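You operate a simulated robot arm through the tools that you are given. There is no shell and no other tool.

Carry out the task below with a simulated two-armed robot. There is one attempt and no reset: what you move stays moved.

## Task
Turn the grey knob on the chamber to 15. Put the 13 mm socket from the top of the end boxes on the top of the pale boxes and the 12 mm socket in the top of the steel cart. Do these in any order.

The check looks at the end state, three seconds after you hand in, the way a careful person would. Anything else that was tipped, shoved, dropped, spilled or broken makes it a failure.

## Robot
Two 7-joint arms with two-finger grippers on one trunk, on a base that moves. Base frame: it is fixed to the floor where the robot stands at the start and does not move with it; the origin is under the middle of the robot, x ahead of it, y to its left, z up. Units: mm, rad, N and s.
The left shoulder is at the start at [70, 139, 1408], the right one opposite. With the tool pointing down near the work surface each hand reaches from about 100 to 660 mm from the robot's upright axis, wherever it stands, measured 20 degrees to its own side. Places, roughly: grey knob on the chamber [2200, 2000, 800]; socket [3500, -1250, 1000]; top of the pale boxes [4600, -200, 900]; top of the steel cart [3600, 600, 800]. Payload 3.43 kg a hand.
The TCP of each hand is the grasp point between the finger pads, 30 mm short of the fingertips. In the tool frame z runs along the fingers and y along their closing line. The gripper opens to 104 mm; its body begins 57 mm behind the TCP.
Orientation is told as [roll, pitch, yaw] about the base's x, y, z axes, in that order, counted from this pose: with the fingers straight down and closing along the base's y, the tool's x points along the base's -x, its y along +y and its z along -z.

## Interface
- The arms move only by the tool nudge_tool. It takes "left_rows", "right_rows" or both (then of equal length, played together; a hand with none holds still); each is a list of rows, each a list of 7 numbers: the gripper command, from -1 (fully open) to 1 (shut), values between in proportion, then the shift along the base's x, y, z in cm, then the turn, a rotation vector about the base's x, y, z in rad. In form: [[jaw, tx, ty, tz, rx, ry, rz], ...]. A call has 1 to 20 rows; each row is the pose to reach, as a shift and turn from the pose commanded when the call began. Rows are played at 5 a second. More than 50 mm and 0.15 rad between two rows, or a gripper value outside its range, and nothing of the call is played. Where a pose cannot be reached the arm comes as near as it can. A force on the tool above 40 N (or 10 N above the force at the start of the call, whichever is more), or a blocked arm, ends the call early, and 0.2 s more pass. Each finger travels about 45 mm/s and halts on what it meets, pressing with about 28 N; the grip force reading is that of the motor and also rises with nothing between the fingers. The clock runs only during rows and for 0.2 s after the last one: add rows that repeat a pose to give the fingers time. The reply holds the time, the measured pose of the TCP, the force on the tool along the base axes, the opening and the grip force, in the units named above and with some noise, with the torque about the TCP (base axes, N m) and any sound that the robot's microphone picked up.
- Cameras (640 x 400 px; columns grow to the right, rows downward): "scene" is now at [137.1, -2.4, 1615.2]; the picture's right is [-0.06, -1.00, 0.00], its down [-0.71, 0.04, -0.70] and it looks along [0.70, -0.04, -0.71] (base axes); focal length 271 px, centre (320, 200). "left" rides on the left gripper at [67, -18, -90] in its tool frame; the picture's right is [0.25, 0.97, 0.00], its down [-0.73, 0.19, -0.66] and it looks along [-0.64, 0.17, 0.75] (tool axes); focal length 218 px, centre (320, 200). "right" rides on the right gripper at [67, 18, -90] in its tool frame; the picture's right is [-0.25, 0.97, 0.00], its down [-0.73, -0.19, -0.66] and it looks along [-0.63, -0.17, 0.75] (tool axes); focal length 218 px, centre (320, 200). There is no depth. A picture from a camera that has moved, and an enlarged one, comes with that camera's place and axes in the base frame and with its lens. The place of the scene camera against the robot may be out by one fixed shift of up to 12 mm in any direction.
- camera(camera): a new picture of that camera. It takes no simulated time.
- raise_lower(by): slides the trunk up (or, below 0, down) by that many mm; the arms and the scene camera ride with it, the base frame stays. It gives what a move gives, with no picture.
- steer(legs): drives the robot by 1 to 6 legs, each [ahead, left, turn to the left] in mm, mm and rad, along the robot's own axes; the way and the turn of a leg run together, so that a leg with both is an arc; at most 1500 mm and 3.142 rad a leg. The arms and the cameras ride along, it lands a little off, and it stops where it bumps. It gives what a move gives.
- pan_tilt(pan, tilt): turns the head with the scene camera to pan (to the left, within 1.501 rad either way) and tilt (down, from -0.506 to 1.204), counted from straight ahead of the robot. It gives what a move gives.
- close_up(camera, box): a new picture of the part [left, top, right, bottom] of that camera's present view, enlarged. It takes no simulated time.
- job_done(): hands the job in; it is judged then, once.

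Nothing tells you exact positions but the pictures and the camera data. Unless the task says otherwise, let go and move clear before handing in.

The tools are called as name(argument=value, ...) on one line, values as JSON. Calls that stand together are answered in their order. nudge_tool: Moves the arms, as the interface text tells. Its arguments: {"type":"object","properties":{"left_rows":{"type":"array","items":{"type":"array","items":{"type":"number"}}},"right_rows":{"type":"array","items":{"type":"array","items":{"type":"number"}}}},"required":[]} The other tools are called the same way: raise_lower (by) moves the trunk up or down; steer (legs) drives the base; pan_tilt (pan, tilt) turns the head that bears the scene camera; camera (camera) takes a picture; close_up (camera, box) takes an enlarged picture of a part of a camera's view; job_done () hands the job in.

At the start:

```text
time_s: 0.0
left_eef_pos: [520.1, 281.5, 994.5]
left_orientation: [0.0, 0.001, 0.0]
left_contact_force: [0.4, 0.2, 0.2]
left_ft_torque: [-0.01, -0.01, -0.01]
left_opening: 104.2
left_gripper_force: 0.1
right_eef_pos: [522.1, -163.5, 1063.5]
right_orientation: [0.0, 0.0, 0.001]
right_contact_force: [0.0, -0.3, -0.1]
right_ft_torque: [0.0, 0.01, 0.02]
right_opening: 103.8
right_gripper_force: 0.1
trunk travel left (down, up): [-903.0, 37.0]
robot x, y, heading: [-1.8, -3.9, -0.001]
head pan, tilt (commanded): [-0.058, 0.792]
```

scene: 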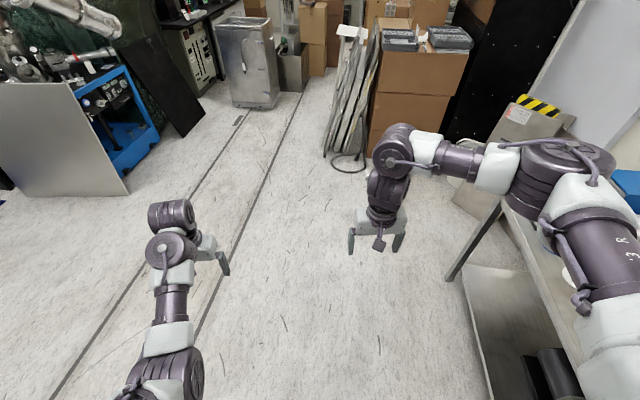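
right: 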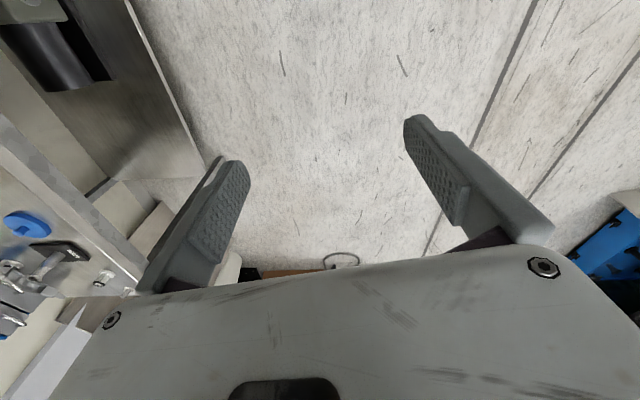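
left: 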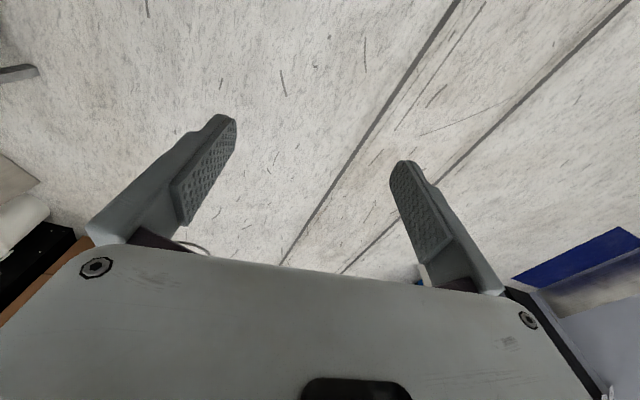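

I see a lab room: a steel cart ahead-left, cardboard boxes ahead-right, a blue machine at left and a steel bench at right. I'll look around with the head before driving.

pan_tilt(pan=0.0, tilt=0.35)

camera(camera="scene")

pan_tilt(pan=0.75, tilt=0.4)

camera(camera="scene")

pan_tilt(pan=-0.4, tilt=0.3)

camera(camera="scene")

```text
time_s: 0.9
left_eef_pos: [520.6, 281.1, 995.3]
left_orientation: [0.0, 0.001, -0.001]
left_contact_force: [0.0, 0.2, -0.4]
left_ft_torque: [0.0, -0.02, -0.02]
left_opening: 104.2
left_gripper_force: 0.2
right_eef_pos: [522.5, -163.2, 1063.9]
right_orientation: [0.0, 0.003, 0.001]
right_contact_force: [0.0, -0.1, -0.6]
right_ft_torque: [0.01, 0.01, 0.02]
right_opening: 104.4
right_gripper_force: 0.1
trunk travel left (down, up): [-903.0, 37.0]
robot x, y, heading: [-0.0, -4.1, -0.002]
head pan, tilt (commanded): [0.0, 0.351]
```

```text
taken
camera scene: at [149.2, 2.2, 1654.2], right [0.0, -1.0, 0.0], down [-0.34, 0.0, -0.94], along [0.94, 0.0, -0.34], focal length 271 px, centre (320, 200)
```

scene: 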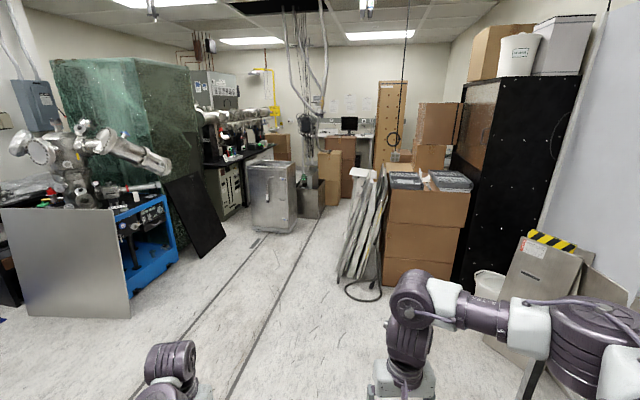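

```text
time_s: 2.0
left_eef_pos: [520.3, 281.8, 996.3]
left_orientation: [0.002, -0.001, 0.0]
left_contact_force: [0.2, -0.1, 0.5]
left_ft_torque: [0.03, -0.01, 0.0]
left_opening: 104.3
left_gripper_force: 0.0
right_eef_pos: [522.7, -164.1, 1064.4]
right_orientation: [0.001, 0.001, -0.001]
right_contact_force: [-0.3, 0.0, 0.4]
right_ft_torque: [-0.03, -0.01, 0.0]
right_opening: 104.1
right_gripper_force: 0.1
trunk travel left (down, up): [-903.0, 37.0]
robot x, y, heading: [3.0, 3.2, 0.002]
head pan, tilt (commanded): [0.75, 0.4]
```

```text
taken
camera scene: at [123.9, 65.3, 1649.7], right [0.68, -0.73, 0.0], down [-0.28, -0.27, -0.92], along [0.67, 0.63, -0.39], focal length 271 px, centre (320, 200)
```

scene: 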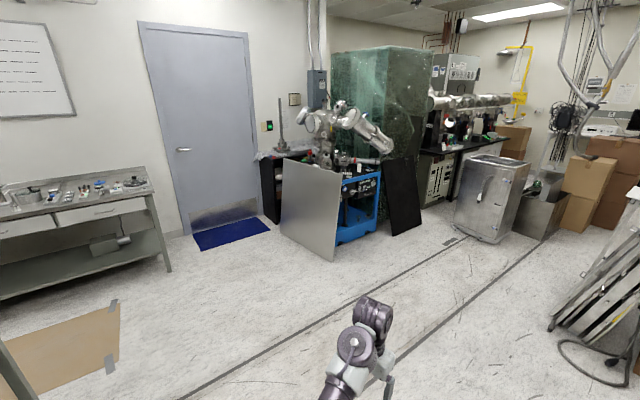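

```text
time_s: 3.4
left_eef_pos: [520.4, 280.6, 994.0]
left_orientation: [0.0, -0.002, 0.001]
left_contact_force: [-0.3, -0.7, -0.1]
left_ft_torque: [0.01, -0.01, -0.01]
left_opening: 104.0
left_gripper_force: 0.1
right_eef_pos: [522.9, -163.2, 1063.7]
right_orientation: [0.0, 0.0, 0.0]
right_contact_force: [-0.4, 0.5, -0.6]
right_ft_torque: [-0.02, 0.02, -0.02]
right_opening: 104.2
right_gripper_force: 0.1
trunk travel left (down, up): [-903.0, 37.0]
robot x, y, heading: [-0.6, -0.1, 0.002]
head pan, tilt (commanded): [-0.4, 0.3]
```

```text
taken
camera scene: at [142.2, -34.1, 1659.0], right [-0.39, -0.92, 0.0], down [-0.27, 0.11, -0.96], along [0.88, -0.37, -0.3], focal length 271 px, centre (320, 200)
```

scene: 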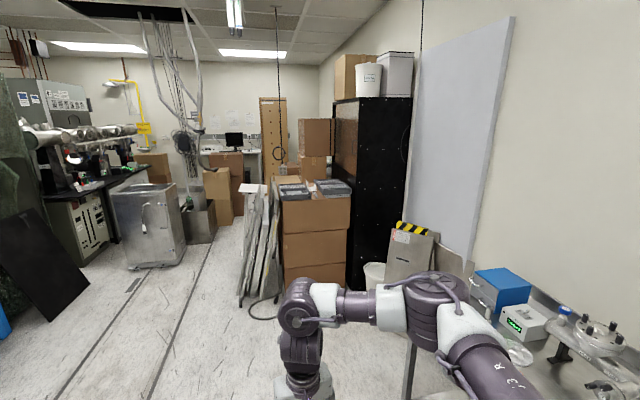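

The chamber with the steel tubes is ahead-left, the cart straight on, the end boxes ahead-right and the pale boxes at the back. I'll enlarge these areas to see details.

close_up(camera="scene", box=[230, 110, 370, 198])

close_up(camera="scene", box=[90, 130, 250, 230])

pan_tilt(pan=0.75, tilt=0.3)

close_up(camera="scene", box=[250, 110, 410, 210])

pan_tilt(pan=-1.2, tilt=0.6)

camera(camera="scene")

```text
4.55 times, centred on (300, 154) of scene
camera zoom: at [142.2, -34.1, 1659.0], right [-0.39, -0.92, 0.0], down [-0.27, 0.11, -0.96], along [0.88, -0.37, -0.3], focal length 1231 px, centre (411, 409)
```

zoom: 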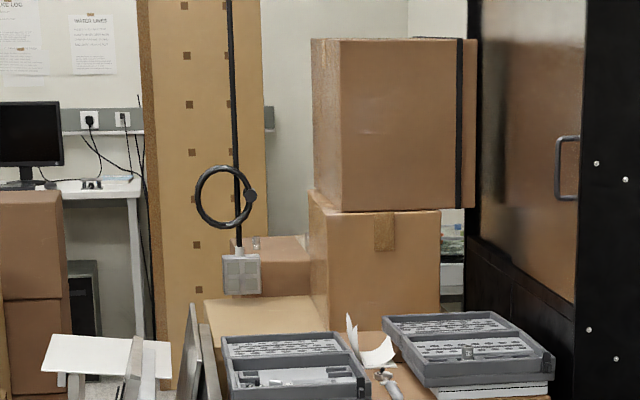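

```text
4.00 times, centred on (170, 180) of scene
camera zoom: at [142.2, -34.1, 1659.0], right [-0.39, -0.92, 0.0], down [-0.27, 0.11, -0.96], along [0.88, -0.37, -0.3], focal length 1084 px, centre (920, 280)
```

zoom: 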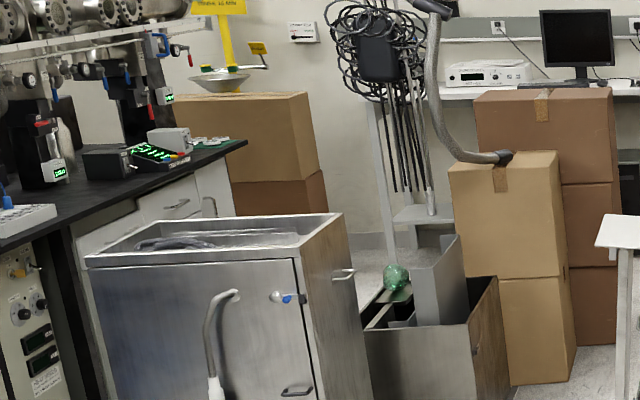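

```text
time_s: 4.7
left_eef_pos: [519.5, 280.8, 995.1]
left_orientation: [0.0, 0.001, 0.0]
left_contact_force: [-1.1, 1.0, -0.3]
left_ft_torque: [-0.01, -0.01, 0.04]
left_opening: 104.1
left_gripper_force: 0.0
right_eef_pos: [522.1, -163.9, 1063.2]
right_orientation: [0.0, 0.0, 0.001]
right_contact_force: [1.2, -0.3, 0.0]
right_ft_torque: [0.03, -0.04, 0.0]
right_opening: 103.9
right_gripper_force: 0.1
trunk travel left (down, up): [-903.0, 37.0]
robot x, y, heading: [-2.8, -1.1, 0.002]
head pan, tilt (commanded): [0.75, 0.3]
```

```text
4.00 times, centred on (330, 160) of scene
camera zoom: at [124.5, 65.8, 1659.0], right [0.68, -0.73, 0.0], down [-0.22, -0.2, -0.96], along [0.7, 0.65, -0.3], focal length 1084 px, centre (280, 360)
```

zoom: 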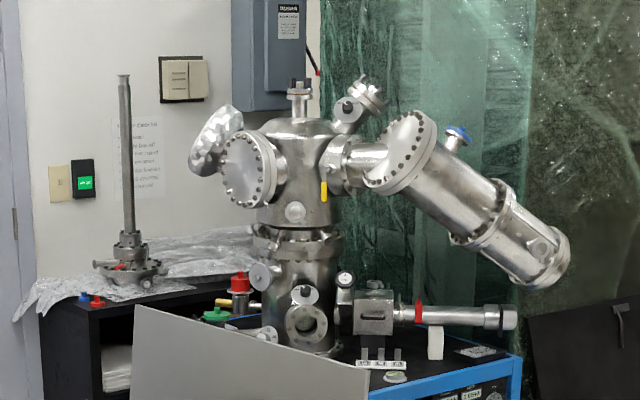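

```text
time_s: 6.6
left_eef_pos: [521.6, 281.0, 995.7]
left_orientation: [0.0, 0.0, -0.001]
left_contact_force: [0.3, -0.4, 0.1]
left_ft_torque: [0.04, -0.01, 0.0]
left_opening: 104.0
left_gripper_force: 0.1
right_eef_pos: [522.4, -162.6, 1063.5]
right_orientation: [0.0, 0.001, -0.001]
right_contact_force: [-0.6, -0.3, -0.6]
right_ft_torque: [0.04, 0.0, 0.02]
right_opening: 104.0
right_gripper_force: 0.1
trunk travel left (down, up): [-903.0, 37.0]
robot x, y, heading: [-1.6, -2.3, 0.004]
head pan, tilt (commanded): [-1.201, 0.6]
```

```text
taken
camera scene: at [88.2, -80.2, 1631.5], right [-0.93, -0.36, 0.0], down [-0.2, 0.53, -0.83], along [0.3, -0.77, -0.56], focal length 271 px, centre (320, 200)
```

scene: 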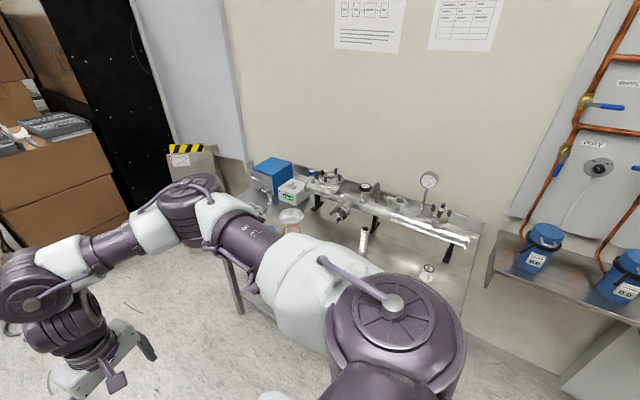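

The sockets seem to be on or beyond the tray-topped boxes, and the knob is somewhere low on the steel chamber. I'll drive nearer to the chamber first and look closely.

steer(legs=[[900, 900, 0.0]])

pan_tilt(pan=0.75, tilt=0.5)

camera(camera="scene")

close_up(camera="scene", box=[240, 90, 400, 190])

```text
time_s: 13.0
left_eef_pos: [1413.7, 1168.6, 994.6]
left_orientation: [0.001, 0.0, 0.005]
left_contact_force: [-0.4, -0.1, 0.8]
left_ft_torque: [-0.01, 0.0, 0.01]
left_opening: 104.0
left_gripper_force: 0.1
right_eef_pos: [1417.8, 724.4, 1064.1]
right_orientation: [0.001, -0.001, 0.005]
right_contact_force: [0.6, 0.7, 0.2]
right_ft_torque: [0.02, -0.03, 0.0]
right_opening: 103.8
right_gripper_force: 0.0
trunk travel left (down, up): [-903.0, 37.0]
robot x, y, heading: [895.3, 885.0, 0.009]
head pan, tilt (commanded): [-1.201, 0.6]
```

```text
time_s: 14.9
left_eef_pos: [1414.5, 1169.6, 995.6]
left_orientation: [0.0, 0.0, 0.004]
left_contact_force: [0.7, 0.1, -0.2]
left_ft_torque: [0.03, 0.02, -0.02]
left_opening: 104.0
left_gripper_force: 0.0
right_eef_pos: [1419.1, 724.0, 1063.7]
right_orientation: [0.001, 0.002, 0.005]
right_contact_force: [0.2, 0.6, 0.3]
right_ft_torque: [0.0, 0.0, 0.01]
right_opening: 103.9
right_gripper_force: 0.0
trunk travel left (down, up): [-903.0, 37.0]
robot x, y, heading: [895.4, 883.6, 0.006]
head pan, tilt (commanded): [0.75, 0.499]
```

```text
taken
camera scene: at [1017.4, 949.6, 1640.6], right [0.69, -0.73, 0.0], down [-0.35, -0.33, -0.88], along [0.64, 0.6, -0.48], focal length 271 px, centre (320, 200)
```

scene: 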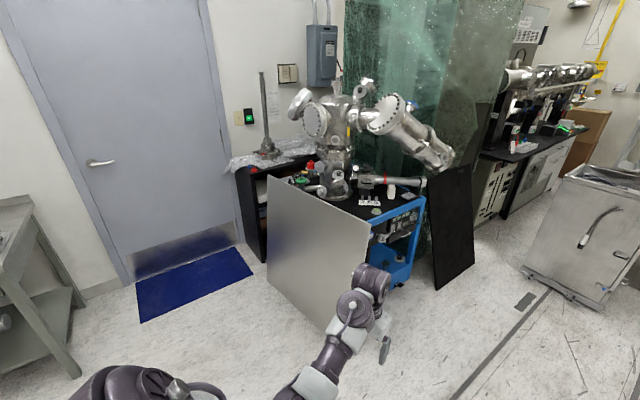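

```text
4.00 times, centred on (320, 140) of scene
camera zoom: at [1017.4, 949.6, 1640.6], right [0.69, -0.73, 0.0], down [-0.35, -0.33, -0.88], along [0.64, 0.6, -0.48], focal length 1084 px, centre (320, 440)
```

zoom: 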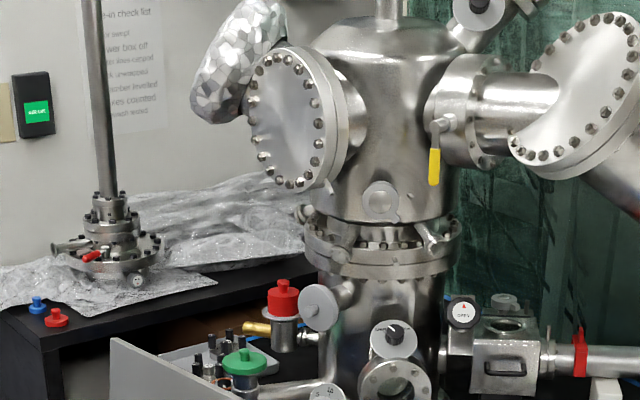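

close_up(camera="scene", box=[285, 150, 405, 225])

close_up(camera="scene", box=[300, 160, 350, 200])

```text
5.33 times, centred on (345, 188) of scene
camera zoom: at [1017.4, 949.6, 1640.6], right [0.69, -0.73, 0.0], down [-0.35, -0.33, -0.88], along [0.64, 0.6, -0.48], focal length 1445 px, centre (187, 267)
```

zoom: 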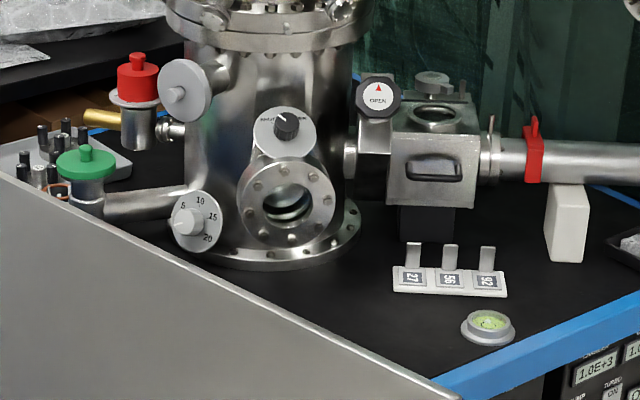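

```text
10.00 times, centred on (325, 180) of scene
camera zoom: at [1017.4, 949.6, 1640.6], right [0.69, -0.73, 0.0], down [-0.35, -0.33, -0.88], along [0.64, 0.6, -0.48], focal length 2709 px, centre (270, 400)
```

zoom: 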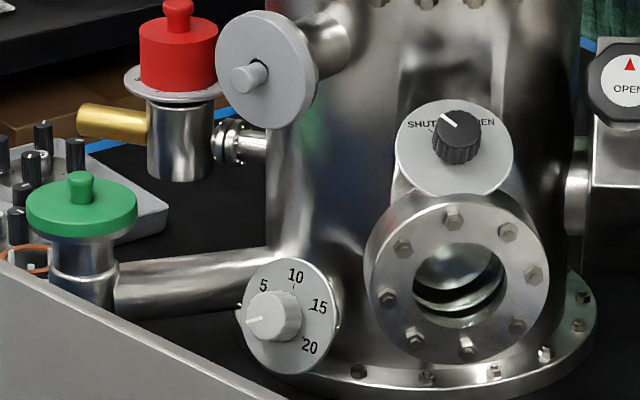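

The grey dial knob (scale 5-10-15-20) is low on the chamber, behind the standing grey panel. I need the panel geometry and the knob's facing direction.

close_up(camera="scene", box=[240, 150, 440, 275])

close_up(camera="scene", box=[250, 240, 410, 340])

```text
3.20 times, centred on (340, 212) of scene
camera zoom: at [1017.4, 949.6, 1640.6], right [0.69, -0.73, 0.0], down [-0.35, -0.33, -0.88], along [0.64, 0.6, -0.48], focal length 867 px, centre (256, 160)
```

zoom: 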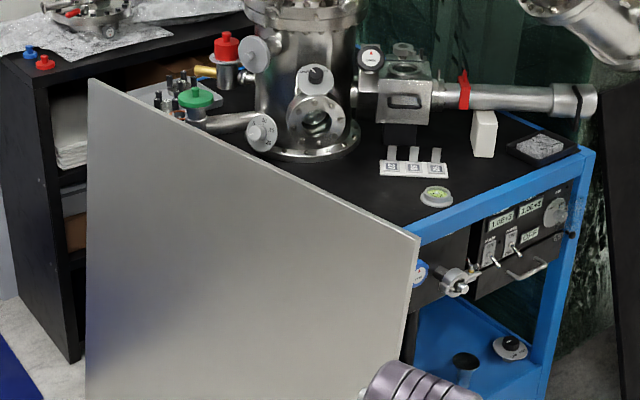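

```text
4.00 times, centred on (330, 290) of scene
camera zoom: at [1017.4, 949.6, 1640.6], right [0.69, -0.73, 0.0], down [-0.35, -0.33, -0.88], along [0.64, 0.6, -0.48], focal length 1084 px, centre (280, -160)
```

zoom: 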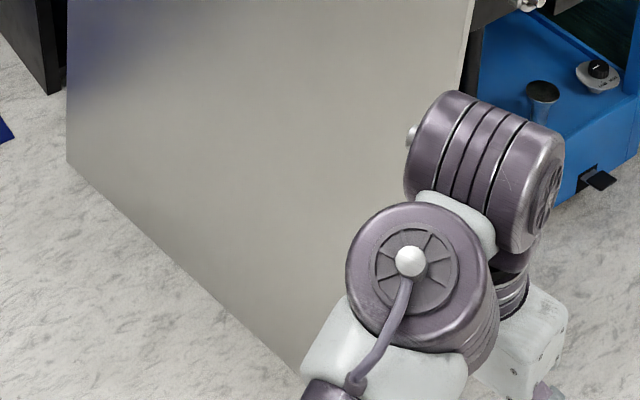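

The dial seems to face -x and tilt up, towards someone leaning over the panel. I'll move in front of the panel, with space left, and look again.

steer(legs=[[405, 1000, 0.0]])

pan_tilt(pan=0.1, tilt=0.7)

camera(camera="scene")

close_up(camera="scene", box=[240, 70, 400, 170])

```text
time_s: 20.4
left_eef_pos: [1803.7, 2176.9, 995.4]
left_orientation: [0.0, 0.001, 0.015]
left_contact_force: [0.1, 0.1, -0.7]
left_ft_torque: [0.02, -0.02, -0.01]
left_opening: 104.1
left_gripper_force: 0.1
right_eef_pos: [1811.1, 1732.2, 1063.8]
right_orientation: [0.0, 0.0, 0.016]
right_contact_force: [0.4, -1.1, 0.4]
right_ft_torque: [0.07, 0.0, -0.01]
right_opening: 104.0
right_gripper_force: 0.1
trunk travel left (down, up): [-903.0, 37.0]
robot x, y, heading: [1287.3, 1883.1, 0.016]
head pan, tilt (commanded): [0.75, 0.499]
```

```text
time_s: 21.4
left_eef_pos: [1802.7, 2177.5, 995.3]
left_orientation: [0.002, -0.001, 0.013]
left_contact_force: [-0.6, -0.3, 0.4]
left_ft_torque: [-0.01, 0.01, 0.0]
left_opening: 104.1
left_gripper_force: 0.1
right_eef_pos: [1811.8, 1732.2, 1063.6]
right_orientation: [0.0, 0.004, 0.016]
right_contact_force: [-0.5, -0.6, -0.9]
right_ft_torque: [-0.04, 0.0, -0.03]
right_opening: 103.8
right_gripper_force: 0.1
trunk travel left (down, up): [-903.0, 37.0]
robot x, y, heading: [1287.6, 1888.1, 0.011]
head pan, tilt (commanded): [0.099, 0.7]
```

```text
taken
camera scene: at [1427.1, 1900.9, 1622.9], right [0.12, -0.99, 0.0], down [-0.64, -0.07, -0.77], along [0.76, 0.09, -0.64], focal length 271 px, centre (320, 200)
```

scene: 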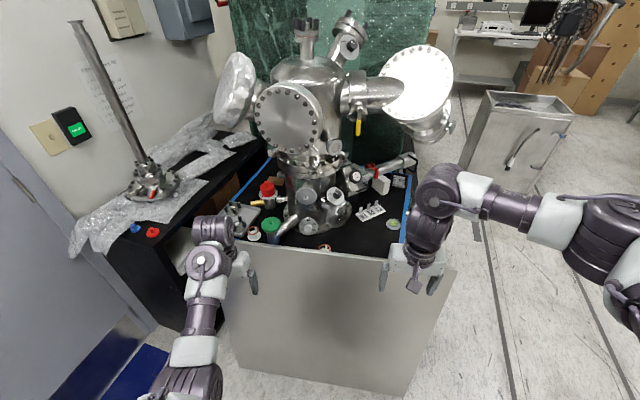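

```text
4.00 times, centred on (320, 120) of scene
camera zoom: at [1427.1, 1900.9, 1622.9], right [0.12, -0.99, 0.0], down [-0.64, -0.07, -0.77], along [0.76, 0.09, -0.64], focal length 1084 px, centre (320, 520)
```

zoom: 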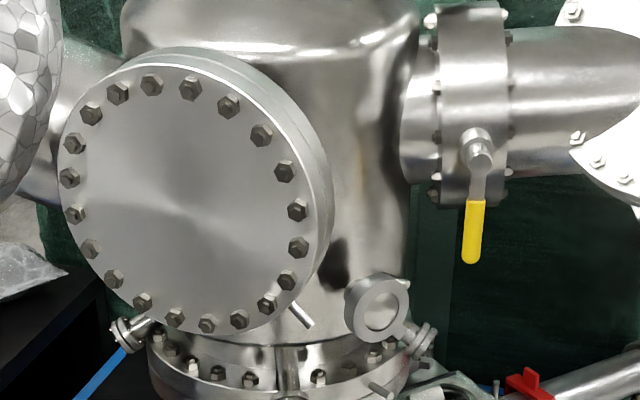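

close_up(camera="scene", box=[240, 170, 400, 270])

close_up(camera="scene", box=[275, 195, 339, 235])

close_up(camera="scene", box=[200, 220, 460, 400])

```text
4.00 times, centred on (320, 220) of scene
camera zoom: at [1427.1, 1900.9, 1622.9], right [0.12, -0.99, 0.0], down [-0.64, -0.07, -0.77], along [0.76, 0.09, -0.64], focal length 1084 px, centre (320, 120)
```

zoom: 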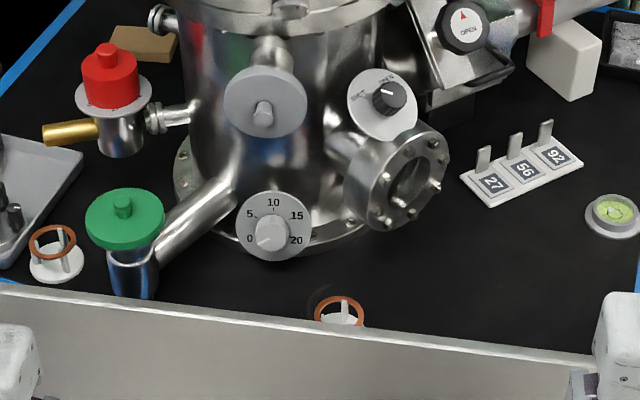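

```text
10.00 times, centred on (307, 215) of scene
camera zoom: at [1427.1, 1900.9, 1622.9], right [0.12, -0.99, 0.0], down [-0.64, -0.07, -0.77], along [0.76, 0.09, -0.64], focal length 2709 px, centre (450, 50)
```

zoom: 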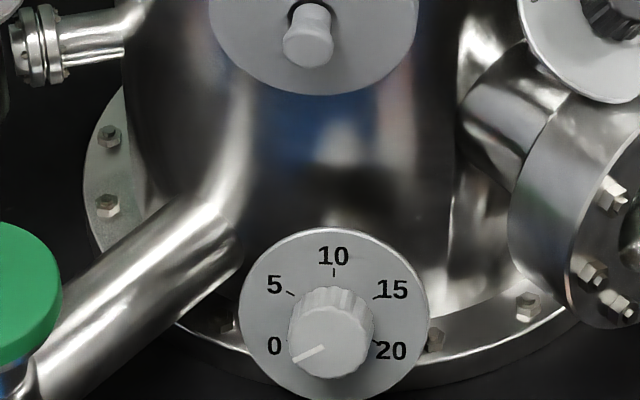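

```text
2.22 times, centred on (330, 310) of scene
camera zoom: at [1427.1, 1900.9, 1622.9], right [0.12, -0.99, 0.0], down [-0.64, -0.07, -0.77], along [0.76, 0.09, -0.64], focal length 602 px, centre (298, -44)
```

zoom: 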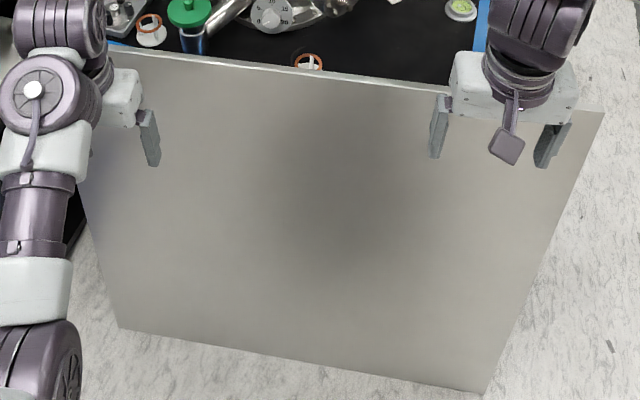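

The dial centre triangulates to about (2205, 2042, 821) facing -x tilted up ~20°, pointer at 0; the panel's top edge is at x≈2010, z≈897. I'll check how far my own base reaches and how the panel stands.

pan_tilt(pan=0.0, tilt=1.2)

camera(camera="scene")

camera(camera="left")

```text
time_s: 22.4
left_eef_pos: [1802.6, 2178.4, 994.8]
left_orientation: [0.001, 0.0, 0.014]
left_contact_force: [0.0, 0.0, -0.9]
left_ft_torque: [0.02, -0.02, 0.01]
left_opening: 103.9
left_gripper_force: 0.0
right_eef_pos: [1811.6, 1733.4, 1063.2]
right_orientation: [0.001, 0.001, 0.016]
right_contact_force: [-0.2, -0.1, 0.5]
right_ft_torque: [0.02, -0.04, -0.01]
right_opening: 104.2
right_gripper_force: 0.1
trunk travel left (down, up): [-903.0, 37.0]
robot x, y, heading: [1287.0, 1888.4, 0.013]
head pan, tilt (commanded): [0.0, 1.201]
```

```text
taken
camera scene: at [1398.8, 1892.1, 1586.9], right [0.02, -1.0, 0.0], down [-0.93, -0.01, -0.36], along [0.36, 0.01, -0.93], focal length 271 px, centre (320, 200)
```

scene: 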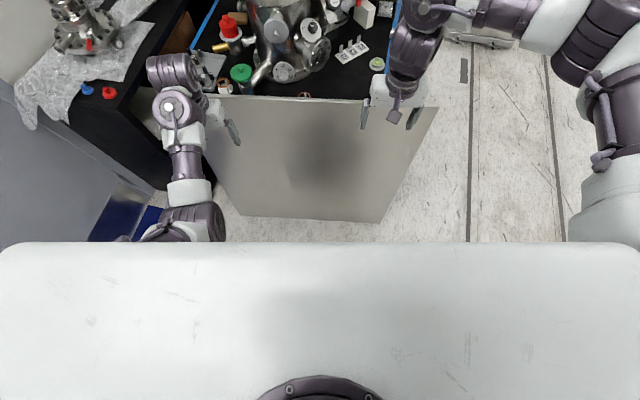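

```text
taken
camera left: at [1736.1, 2157.0, 1085.3], right [-0.27, 0.96, 0.0], down [0.73, 0.2, 0.66], along [0.63, 0.18, -0.75], focal length 218 px, centre (320, 200)
```

left: 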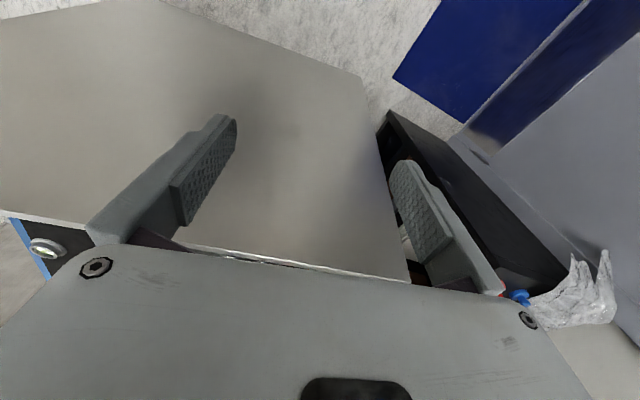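

My chest hides the base from the head camera, so I'll tilt the right hand back to look at my own base with its camera.

nudge_tool(right_rows=[[-1, 0, 0, 0, 0, 0.13, 0], [-1, 0, 0, 0, 0, 0.26, 0], [-1, 0, 0, 0, 0, 0.39, 0], [-1, 0, 0, 0, 0, 0.52, 0], [-1, 0, 0, 0, 0, 0.65, 0], [-1, 0, 0, 0, 0, 0.78, 0], [-1, 0, 0, 0, 0, 0.9, 0], [-1, 0, 0, 0, 0, 0.9, 0]])

camera(camera="right")

```text
time_s: 24.2
left_eef_pos: [1802.3, 2174.8, 996.0]
left_orientation: [0.002, 0.0, 0.013]
left_contact_force: [0.7, -0.9, 0.5]
left_ft_torque: [0.02, 0.02, 0.02]
left_opening: 103.8
left_gripper_force: 0.1
right_eef_pos: [1741.4, 1797.2, 1086.6]
right_orientation: [0.019, 0.781, 0.021]
right_contact_force: [0.0, -1.4, -0.7]
right_ft_torque: [0.02, 0.03, -0.03]
right_opening: 104.1
right_gripper_force: 0.1
right hand out of reach, approached as far as the arm can: row 5, 6, 7, 8
trunk travel left (down, up): [-903.0, 37.0]
robot x, y, heading: [1285.5, 1888.9, 0.014]
head pan, tilt (commanded): [0.0, 1.201]
```

```text
taken
camera right: at [1756.1, 1812.8, 1198.1], right [0.17, 0.97, -0.17], down [0.98, -0.18, -0.05], along [-0.08, -0.15, -0.98], focal length 218 px, centre (320, 200)
```

right: 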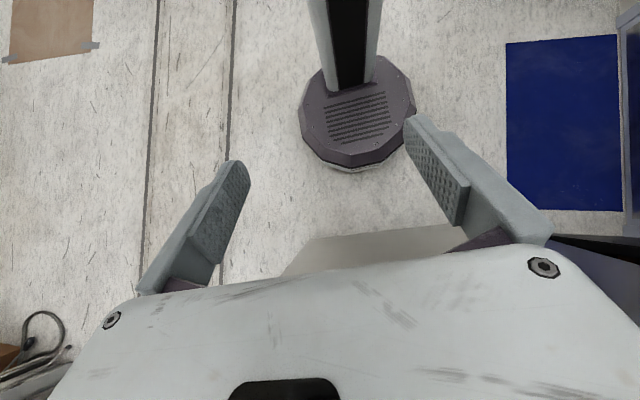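

The base is a small pedestal with ~220 mm radius, so I can stand close to the panel. I'll bring the right hand back in, tucked, then lower the trunk.

nudge_tool(right_rows=[[-1, -2.63, -2.56, 0.9, 0, -0.111, 0], [-1, -5.26, -5.12, 1.8, 0, -0.222, 0], [-1, -7.89, -7.68, 2.7, 0, -0.333, 0], [-1, -10.5, -10.2, 3.6, 0, -0.444, 0], [-1, -13.1, -12.8, 4.5, 0, -0.555, 0], [-1, -15.8, -15.4, 5.4, 0, -0.666, 0], [-1, -18.4, -17.9, 6.3, 0, -0.78, 0], [-1, -18.4, -17.9, 6.3, 0, -0.78, 0]])

raise_lower(by=-250)

camera(camera="scene")

```text
time_s: 26.0
left_eef_pos: [1802.0, 2178.2, 993.8]
left_orientation: [-0.002, 0.0, 0.016]
left_contact_force: [-0.2, 0.0, 0.3]
left_ft_torque: [0.01, -0.01, 0.0]
left_opening: 103.9
left_gripper_force: 0.1
right_eef_pos: [1612.1, 1613.6, 1137.2]
right_orientation: [0.0, 0.001, 0.016]
right_contact_force: [-0.1, -0.1, -0.2]
right_ft_torque: [0.02, 0.0, 0.01]
right_opening: 104.0
right_gripper_force: 0.1
right hand out of reach, approached as far as the arm can: row 4, 5, 6, 7, 8
trunk travel left (down, up): [-903.0, 37.0]
robot x, y, heading: [1288.8, 1889.6, 0.013]
head pan, tilt (commanded): [0.0, 1.201]
```

```text
time_s: 28.6
left_eef_pos: [1802.8, 2178.0, 744.7]
left_orientation: [0.0, -0.002, 0.014]
left_contact_force: [-0.9, -0.7, -0.4]
left_ft_torque: [0.03, -0.01, 0.02]
left_opening: 103.9
left_gripper_force: 0.0
right_eef_pos: [1611.3, 1610.0, 885.8]
right_orientation: [-0.001, 0.001, 0.016]
right_contact_force: [0.2, -0.3, -0.5]
right_ft_torque: [-0.01, 0.01, -0.02]
right_opening: 104.0
right_gripper_force: 0.1
trunk travel left (down, up): [-653.0, 287.0]
robot x, y, heading: [1286.0, 1886.7, 0.015]
head pan, tilt (commanded): [0.0, 1.201]
```

```text
taken
camera scene: at [1398.4, 1892.1, 1336.9], right [0.02, -1.0, 0.0], down [-0.93, -0.01, -0.36], along [0.36, 0.01, -0.93], focal length 271 px, centre (320, 200)
```

scene: 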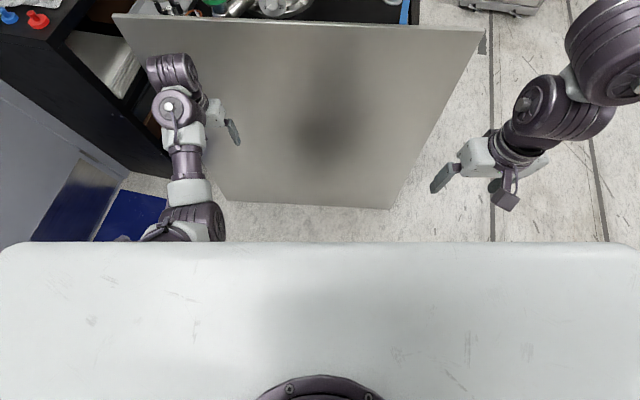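

nudge_tool(left_rows=[[-1, -0.5, -1, 4.5, 0, -0.1, 0], [-1, -1, -2, 9, 0, -0.2, 0], [-1, -1.5, -3, 13.5, 0, -0.3, 0], [-1, -2, -4, 18, 0, -0.4, 0], [-1, -2, -5, 22.5, 0, -0.5, 0], [-1, -2, -6, 27, 0, -0.6, 0], [-1, -2, -7, 31.5, 0, -0.698, 0], [-1, -2, -7, 31.5, 0, -0.698, 0]])

camera(camera="left")

pan_tilt(pan=0.1, tilt=0.75)

camera(camera="scene")

```text
time_s: 30.4
left_eef_pos: [1821.9, 2094.6, 979.0]
left_orientation: [0.006, -0.754, -0.022]
left_contact_force: [-0.9, 0.4, 0.8]
left_ft_torque: [0.01, -0.04, 0.01]
left_opening: 104.1
left_gripper_force: 0.0
left hand out of reach, approached as far as the arm can: row 1, 2, 3, 4, 5, 6, 7, 8
right_eef_pos: [1611.6, 1611.3, 886.2]
right_orientation: [0.002, 0.004, 0.015]
right_contact_force: [-0.3, -0.4, 0.3]
right_ft_torque: [0.04, 0.04, 0.0]
right_opening: 104.3
right_gripper_force: 0.1
trunk travel left (down, up): [-653.0, 287.0]
robot x, y, heading: [1284.6, 1891.2, 0.019]
head pan, tilt (commanded): [0.0, 1.201]
```

```text
taken
camera left: at [1711.2, 2077.7, 999.6], right [-0.17, 0.97, -0.17], down [0.09, 0.18, 0.98], along [0.98, 0.15, -0.11], focal length 218 px, centre (320, 200)
```

left: 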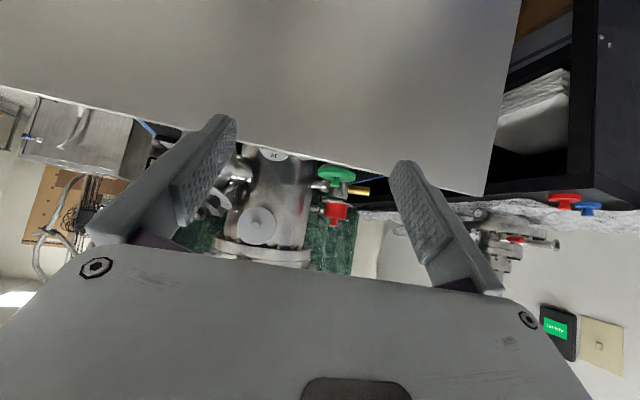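

```text
time_s: 31.2
left_eef_pos: [1821.0, 2095.6, 978.9]
left_orientation: [0.008, -0.752, -0.021]
left_contact_force: [0.0, -0.7, -0.8]
left_ft_torque: [0.0, 0.03, 0.0]
left_opening: 104.0
left_gripper_force: 0.1
right_eef_pos: [1612.3, 1611.6, 885.4]
right_orientation: [0.002, 0.001, 0.015]
right_contact_force: [0.3, -0.2, 0.1]
right_ft_torque: [-0.01, 0.02, 0.0]
right_opening: 103.9
right_gripper_force: 0.1
trunk travel left (down, up): [-653.0, 287.0]
robot x, y, heading: [1289.7, 1885.7, 0.015]
head pan, tilt (commanded): [0.099, 0.75]
```

```text
taken
camera scene: at [1424.9, 1900.5, 1368.6], right [0.11, -0.99, 0.0], down [-0.68, -0.08, -0.73], along [0.73, 0.08, -0.68], focal length 271 px, centre (320, 200)
```

scene: 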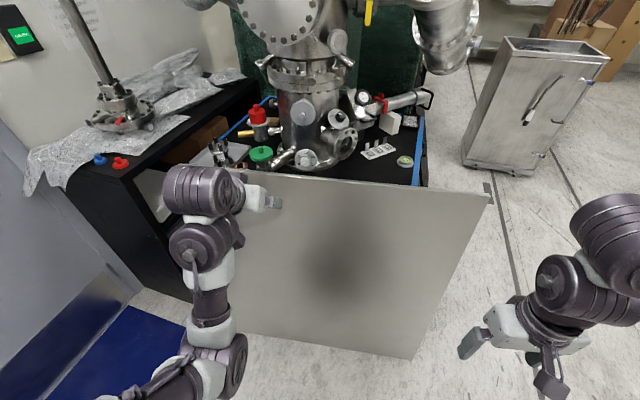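

Left hand is tilted ~47° down and high enough to pass over the panel. I'll drive forward so the hand comes over the panel, short of the upper disc.

steer(legs=[[200, -60, 0.0]])

camera(camera="scene")

camera(camera="left")

```text
time_s: 32.9
left_eef_pos: [2022.7, 2040.6, 979.6]
left_orientation: [0.006, -0.751, -0.024]
left_contact_force: [0.3, -0.2, -0.1]
left_ft_torque: [0.0, 0.0, 0.02]
left_opening: 104.0
left_gripper_force: 0.0
right_eef_pos: [1811.6, 1556.1, 884.7]
right_orientation: [0.004, 0.002, 0.015]
right_contact_force: [0.5, 0.5, -0.6]
right_ft_torque: [-0.02, 0.0, -0.01]
right_opening: 104.2
right_gripper_force: 0.0
trunk travel left (down, up): [-653.0, 287.0]
robot x, y, heading: [1490.3, 1833.6, 0.013]
head pan, tilt (commanded): [0.099, 0.75]
```

```text
taken
camera scene: at [1625.6, 1845.1, 1368.6], right [0.11, -0.99, 0.0], down [-0.68, -0.08, -0.73], along [0.73, 0.08, -0.68], focal length 271 px, centre (320, 200)
```

scene: 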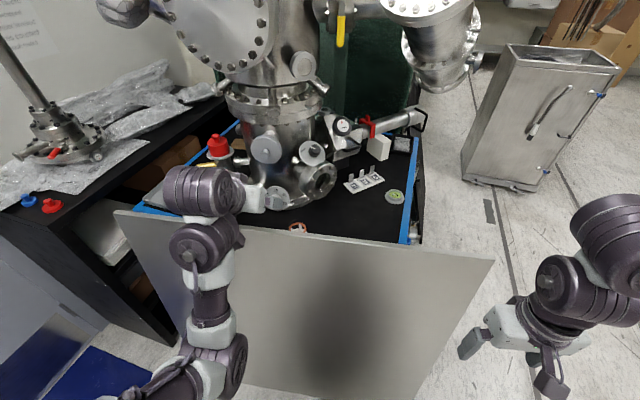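

```text
taken
camera left: at [1911.8, 2022.7, 999.2], right [-0.17, 0.97, -0.17], down [0.09, 0.18, 0.98], along [0.98, 0.15, -0.12], focal length 218 px, centre (320, 200)
```

left: 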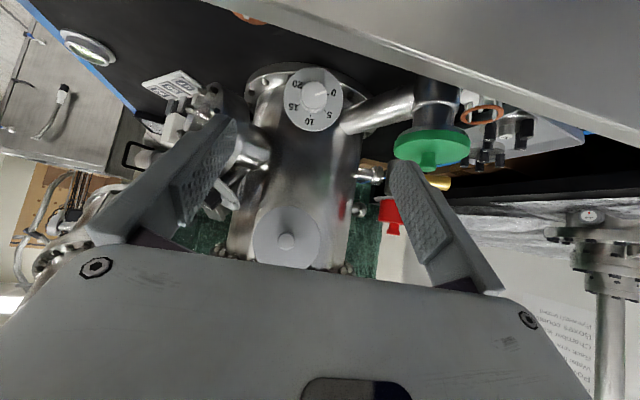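

close_up(camera="left", box=[260, 50, 372, 150])

close_up(camera="scene", box=[160, 110, 400, 260])

```text
4.00 times, centred on (316, 100) of left
camera zoom: at [1911.8, 2022.7, 999.2], right [-0.17, 0.97, -0.17], down [0.09, 0.18, 0.98], along [0.98, 0.15, -0.12], focal length 873 px, centre (336, 600)
```

zoom: 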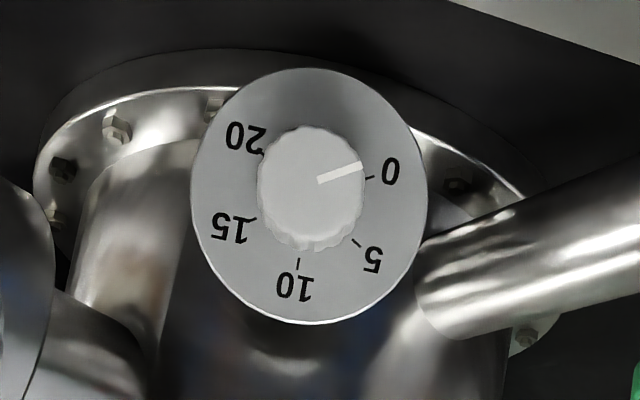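

```text
2.67 times, centred on (280, 185) of scene
camera zoom: at [1625.6, 1845.1, 1368.6], right [0.11, -0.99, 0.0], down [-0.68, -0.08, -0.73], along [0.73, 0.08, -0.68], focal length 722 px, centre (427, 240)
```

zoom: 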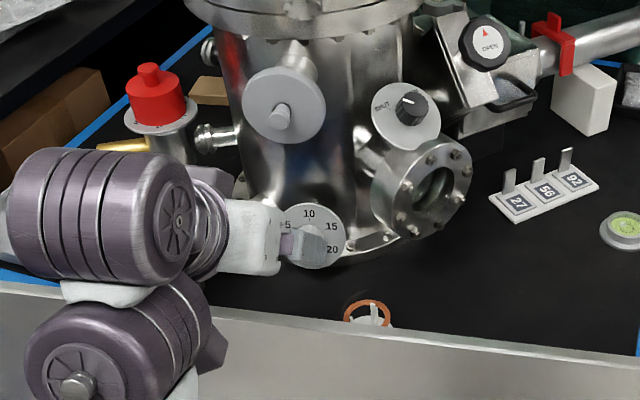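

The dial reads 0 with 60° per 5 units, so it must turn 180° clockwise. I'll creep the base forward, then line the hand up behind the knob.

steer(legs=[[75, 0, 0.0]])

nudge_tool(left_rows=[[-1, 0, -0.2, -1, 0, 0.05, 0], [-1, 0.4, -0.3, -3, 0, 0.1, 0], [-1, 0.8, -0.5, -5, 0, 0.13, 0.02], [-1, 0.8, -0.5, -5, 0, 0.13, 0.02]])

camera(camera="left")

camera(camera="scene")

```text
time_s: 33.9
left_eef_pos: [2098.1, 2042.3, 978.7]
left_orientation: [0.007, -0.751, -0.023]
left_contact_force: [0.1, -0.2, -0.2]
left_ft_torque: [0.0, -0.01, -0.02]
left_opening: 104.0
left_gripper_force: 0.0
right_eef_pos: [1886.7, 1557.3, 886.4]
right_orientation: [0.001, 0.003, 0.015]
right_contact_force: [-0.1, 0.3, -0.2]
right_ft_torque: [-0.01, 0.0, 0.02]
right_opening: 103.8
right_gripper_force: 0.0
trunk travel left (down, up): [-653.0, 287.0]
robot x, y, heading: [1561.8, 1834.4, 0.01]
head pan, tilt (commanded): [0.099, 0.75]
```

```text
time_s: 34.9
left_eef_pos: [2105.2, 2035.0, 929.1]
left_orientation: [0.005, -0.621, -0.002]
left_contact_force: [0.2, -0.6, -0.1]
left_ft_torque: [-0.03, 0.02, 0.05]
left_opening: 104.1
left_gripper_force: 0.1
left hand out of reach, approached as far as the arm can: row 1
right_eef_pos: [1886.6, 1556.8, 885.9]
right_orientation: [0.002, 0.002, 0.014]
right_contact_force: [0.8, -0.6, -0.5]
right_ft_torque: [-0.01, 0.01, 0.0]
right_opening: 103.9
right_gripper_force: 0.0
trunk travel left (down, up): [-653.0, 287.0]
robot x, y, heading: [1559.9, 1837.0, 0.01]
head pan, tilt (commanded): [0.099, 0.75]
```

```text
taken
camera left: at [1998.7, 2016.0, 962.8], right [-0.21, 0.97, -0.14], down [0.21, 0.19, 0.96], along [0.96, 0.17, -0.24], focal length 218 px, centre (320, 200)
```

left: 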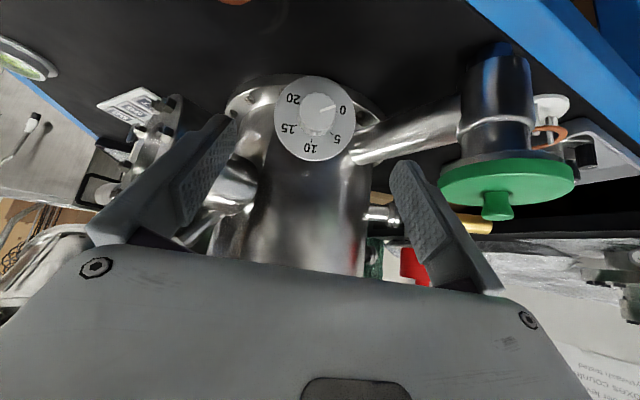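

```text
taken
camera scene: at [1699.7, 1846.1, 1368.7], right [0.11, -0.99, 0.0], down [-0.68, -0.08, -0.73], along [0.73, 0.08, -0.68], focal length 271 px, centre (320, 200)
```

scene: 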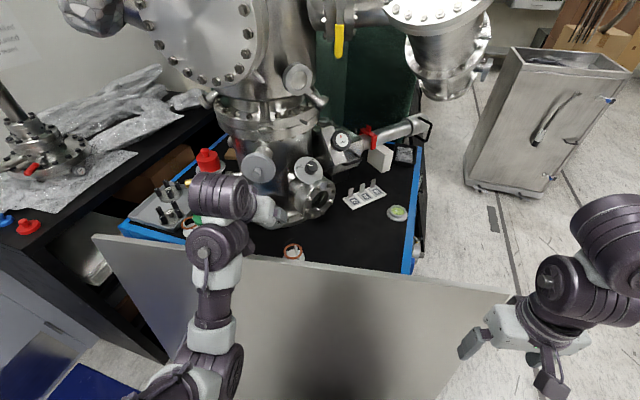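

close_up(camera="left", box=[252, 66, 380, 146])

close_up(camera="scene", box=[90, 140, 330, 290])

```text
5.00 times, centred on (316, 106) of left
camera zoom: at [1998.7, 2016.0, 962.8], right [-0.21, 0.97, -0.14], down [0.21, 0.19, 0.96], along [0.96, 0.17, -0.24], focal length 1091 px, centre (340, 670)
```

zoom: 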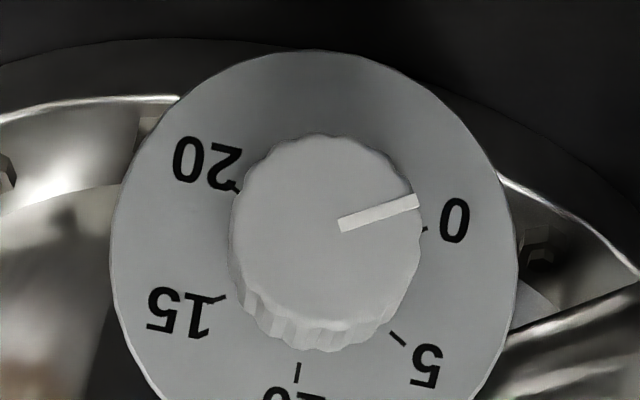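

```text
2.67 times, centred on (210, 215) of scene
camera zoom: at [1699.7, 1846.1, 1368.7], right [0.11, -0.99, 0.0], down [-0.68, -0.08, -0.73], along [0.73, 0.08, -0.68], focal length 722 px, centre (613, 160)
```

zoom: 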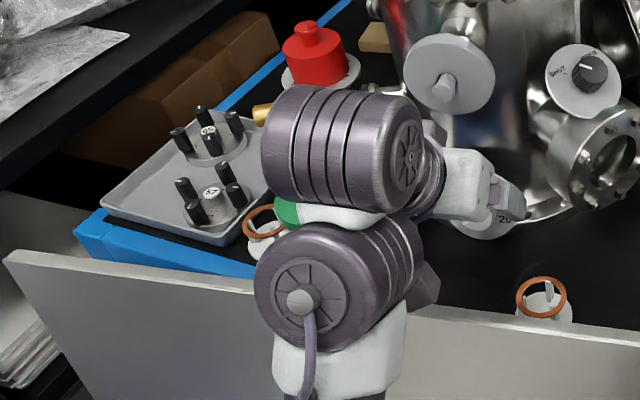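

The wrist joint sits low near the panel edge in this arm configuration. I'll raise the trunk so that the forearm slopes down from above, then check again.

raise_lower(by=150)

nudge_tool(left_rows=[[-1, 0, 0, -3, 0, 0, 0], [-1, 0, 0, -6, 0, 0, 0], [-1, 0, 0, -9, 0, 0, 0], [-1, 0, 0, -12, 0, 0, 0], [-1, 0, 0, -15, 0, 0, 0], [-1, 0, 0, -15, 0, 0, 0]])

camera(camera="scene")

close_up(camera="scene", box=[120, 150, 320, 275])

```text
time_s: 36.7
left_eef_pos: [2105.7, 2036.1, 1078.6]
left_orientation: [0.004, -0.621, -0.001]
left_contact_force: [-0.1, -0.2, -0.4]
left_ft_torque: [0.04, -0.01, -0.01]
left_opening: 104.3
left_gripper_force: 0.0
right_eef_pos: [1886.4, 1556.6, 1036.2]
right_orientation: [0.002, 0.004, 0.014]
right_contact_force: [-0.2, -0.3, -0.5]
right_ft_torque: [0.03, 0.02, 0.03]
right_opening: 104.0
right_gripper_force: 0.1
trunk travel left (down, up): [-803.0, 137.0]
robot x, y, heading: [1563.8, 1835.5, 0.01]
head pan, tilt (commanded): [0.099, 0.75]
```

```text
time_s: 38.1
left_eef_pos: [2104.8, 2035.9, 930.3]
left_orientation: [0.005, -0.623, -0.003]
left_contact_force: [-0.8, -0.6, 1.0]
left_ft_torque: [-0.05, 0.02, 0.0]
left_opening: 104.2
left_gripper_force: 0.1
right_eef_pos: [1886.7, 1556.8, 1034.8]
right_orientation: [0.002, 0.003, 0.014]
right_contact_force: [0.1, 0.4, -0.4]
right_ft_torque: [0.0, 0.02, -0.05]
right_opening: 103.9
right_gripper_force: 0.0
trunk travel left (down, up): [-803.0, 137.0]
robot x, y, heading: [1561.7, 1832.6, 0.017]
head pan, tilt (commanded): [0.099, 0.75]
```

```text
taken
camera scene: at [1700.1, 1846.1, 1518.6], right [0.11, -0.99, 0.0], down [-0.68, -0.08, -0.73], along [0.73, 0.08, -0.68], focal length 271 px, centre (320, 200)
```

scene: 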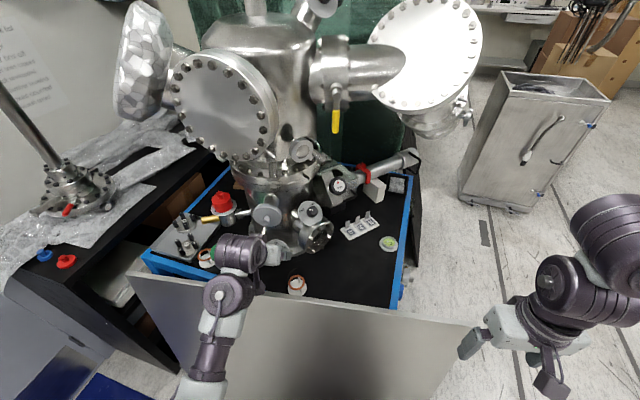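

```text
3.20 times, centred on (220, 212) of scene
camera zoom: at [1700.1, 1846.1, 1518.6], right [0.11, -0.99, 0.0], down [-0.68, -0.08, -0.73], along [0.73, 0.08, -0.68], focal length 867 px, centre (640, 160)
```

zoom: 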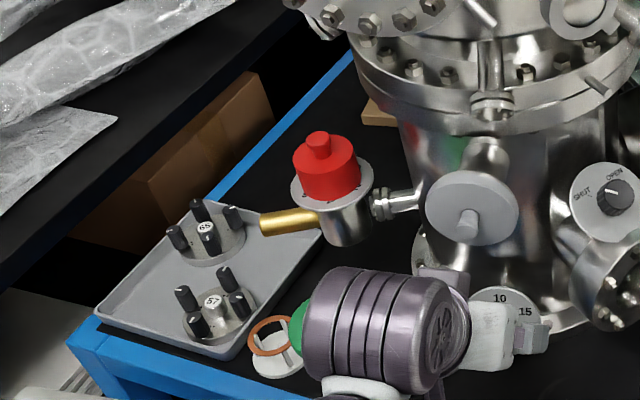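

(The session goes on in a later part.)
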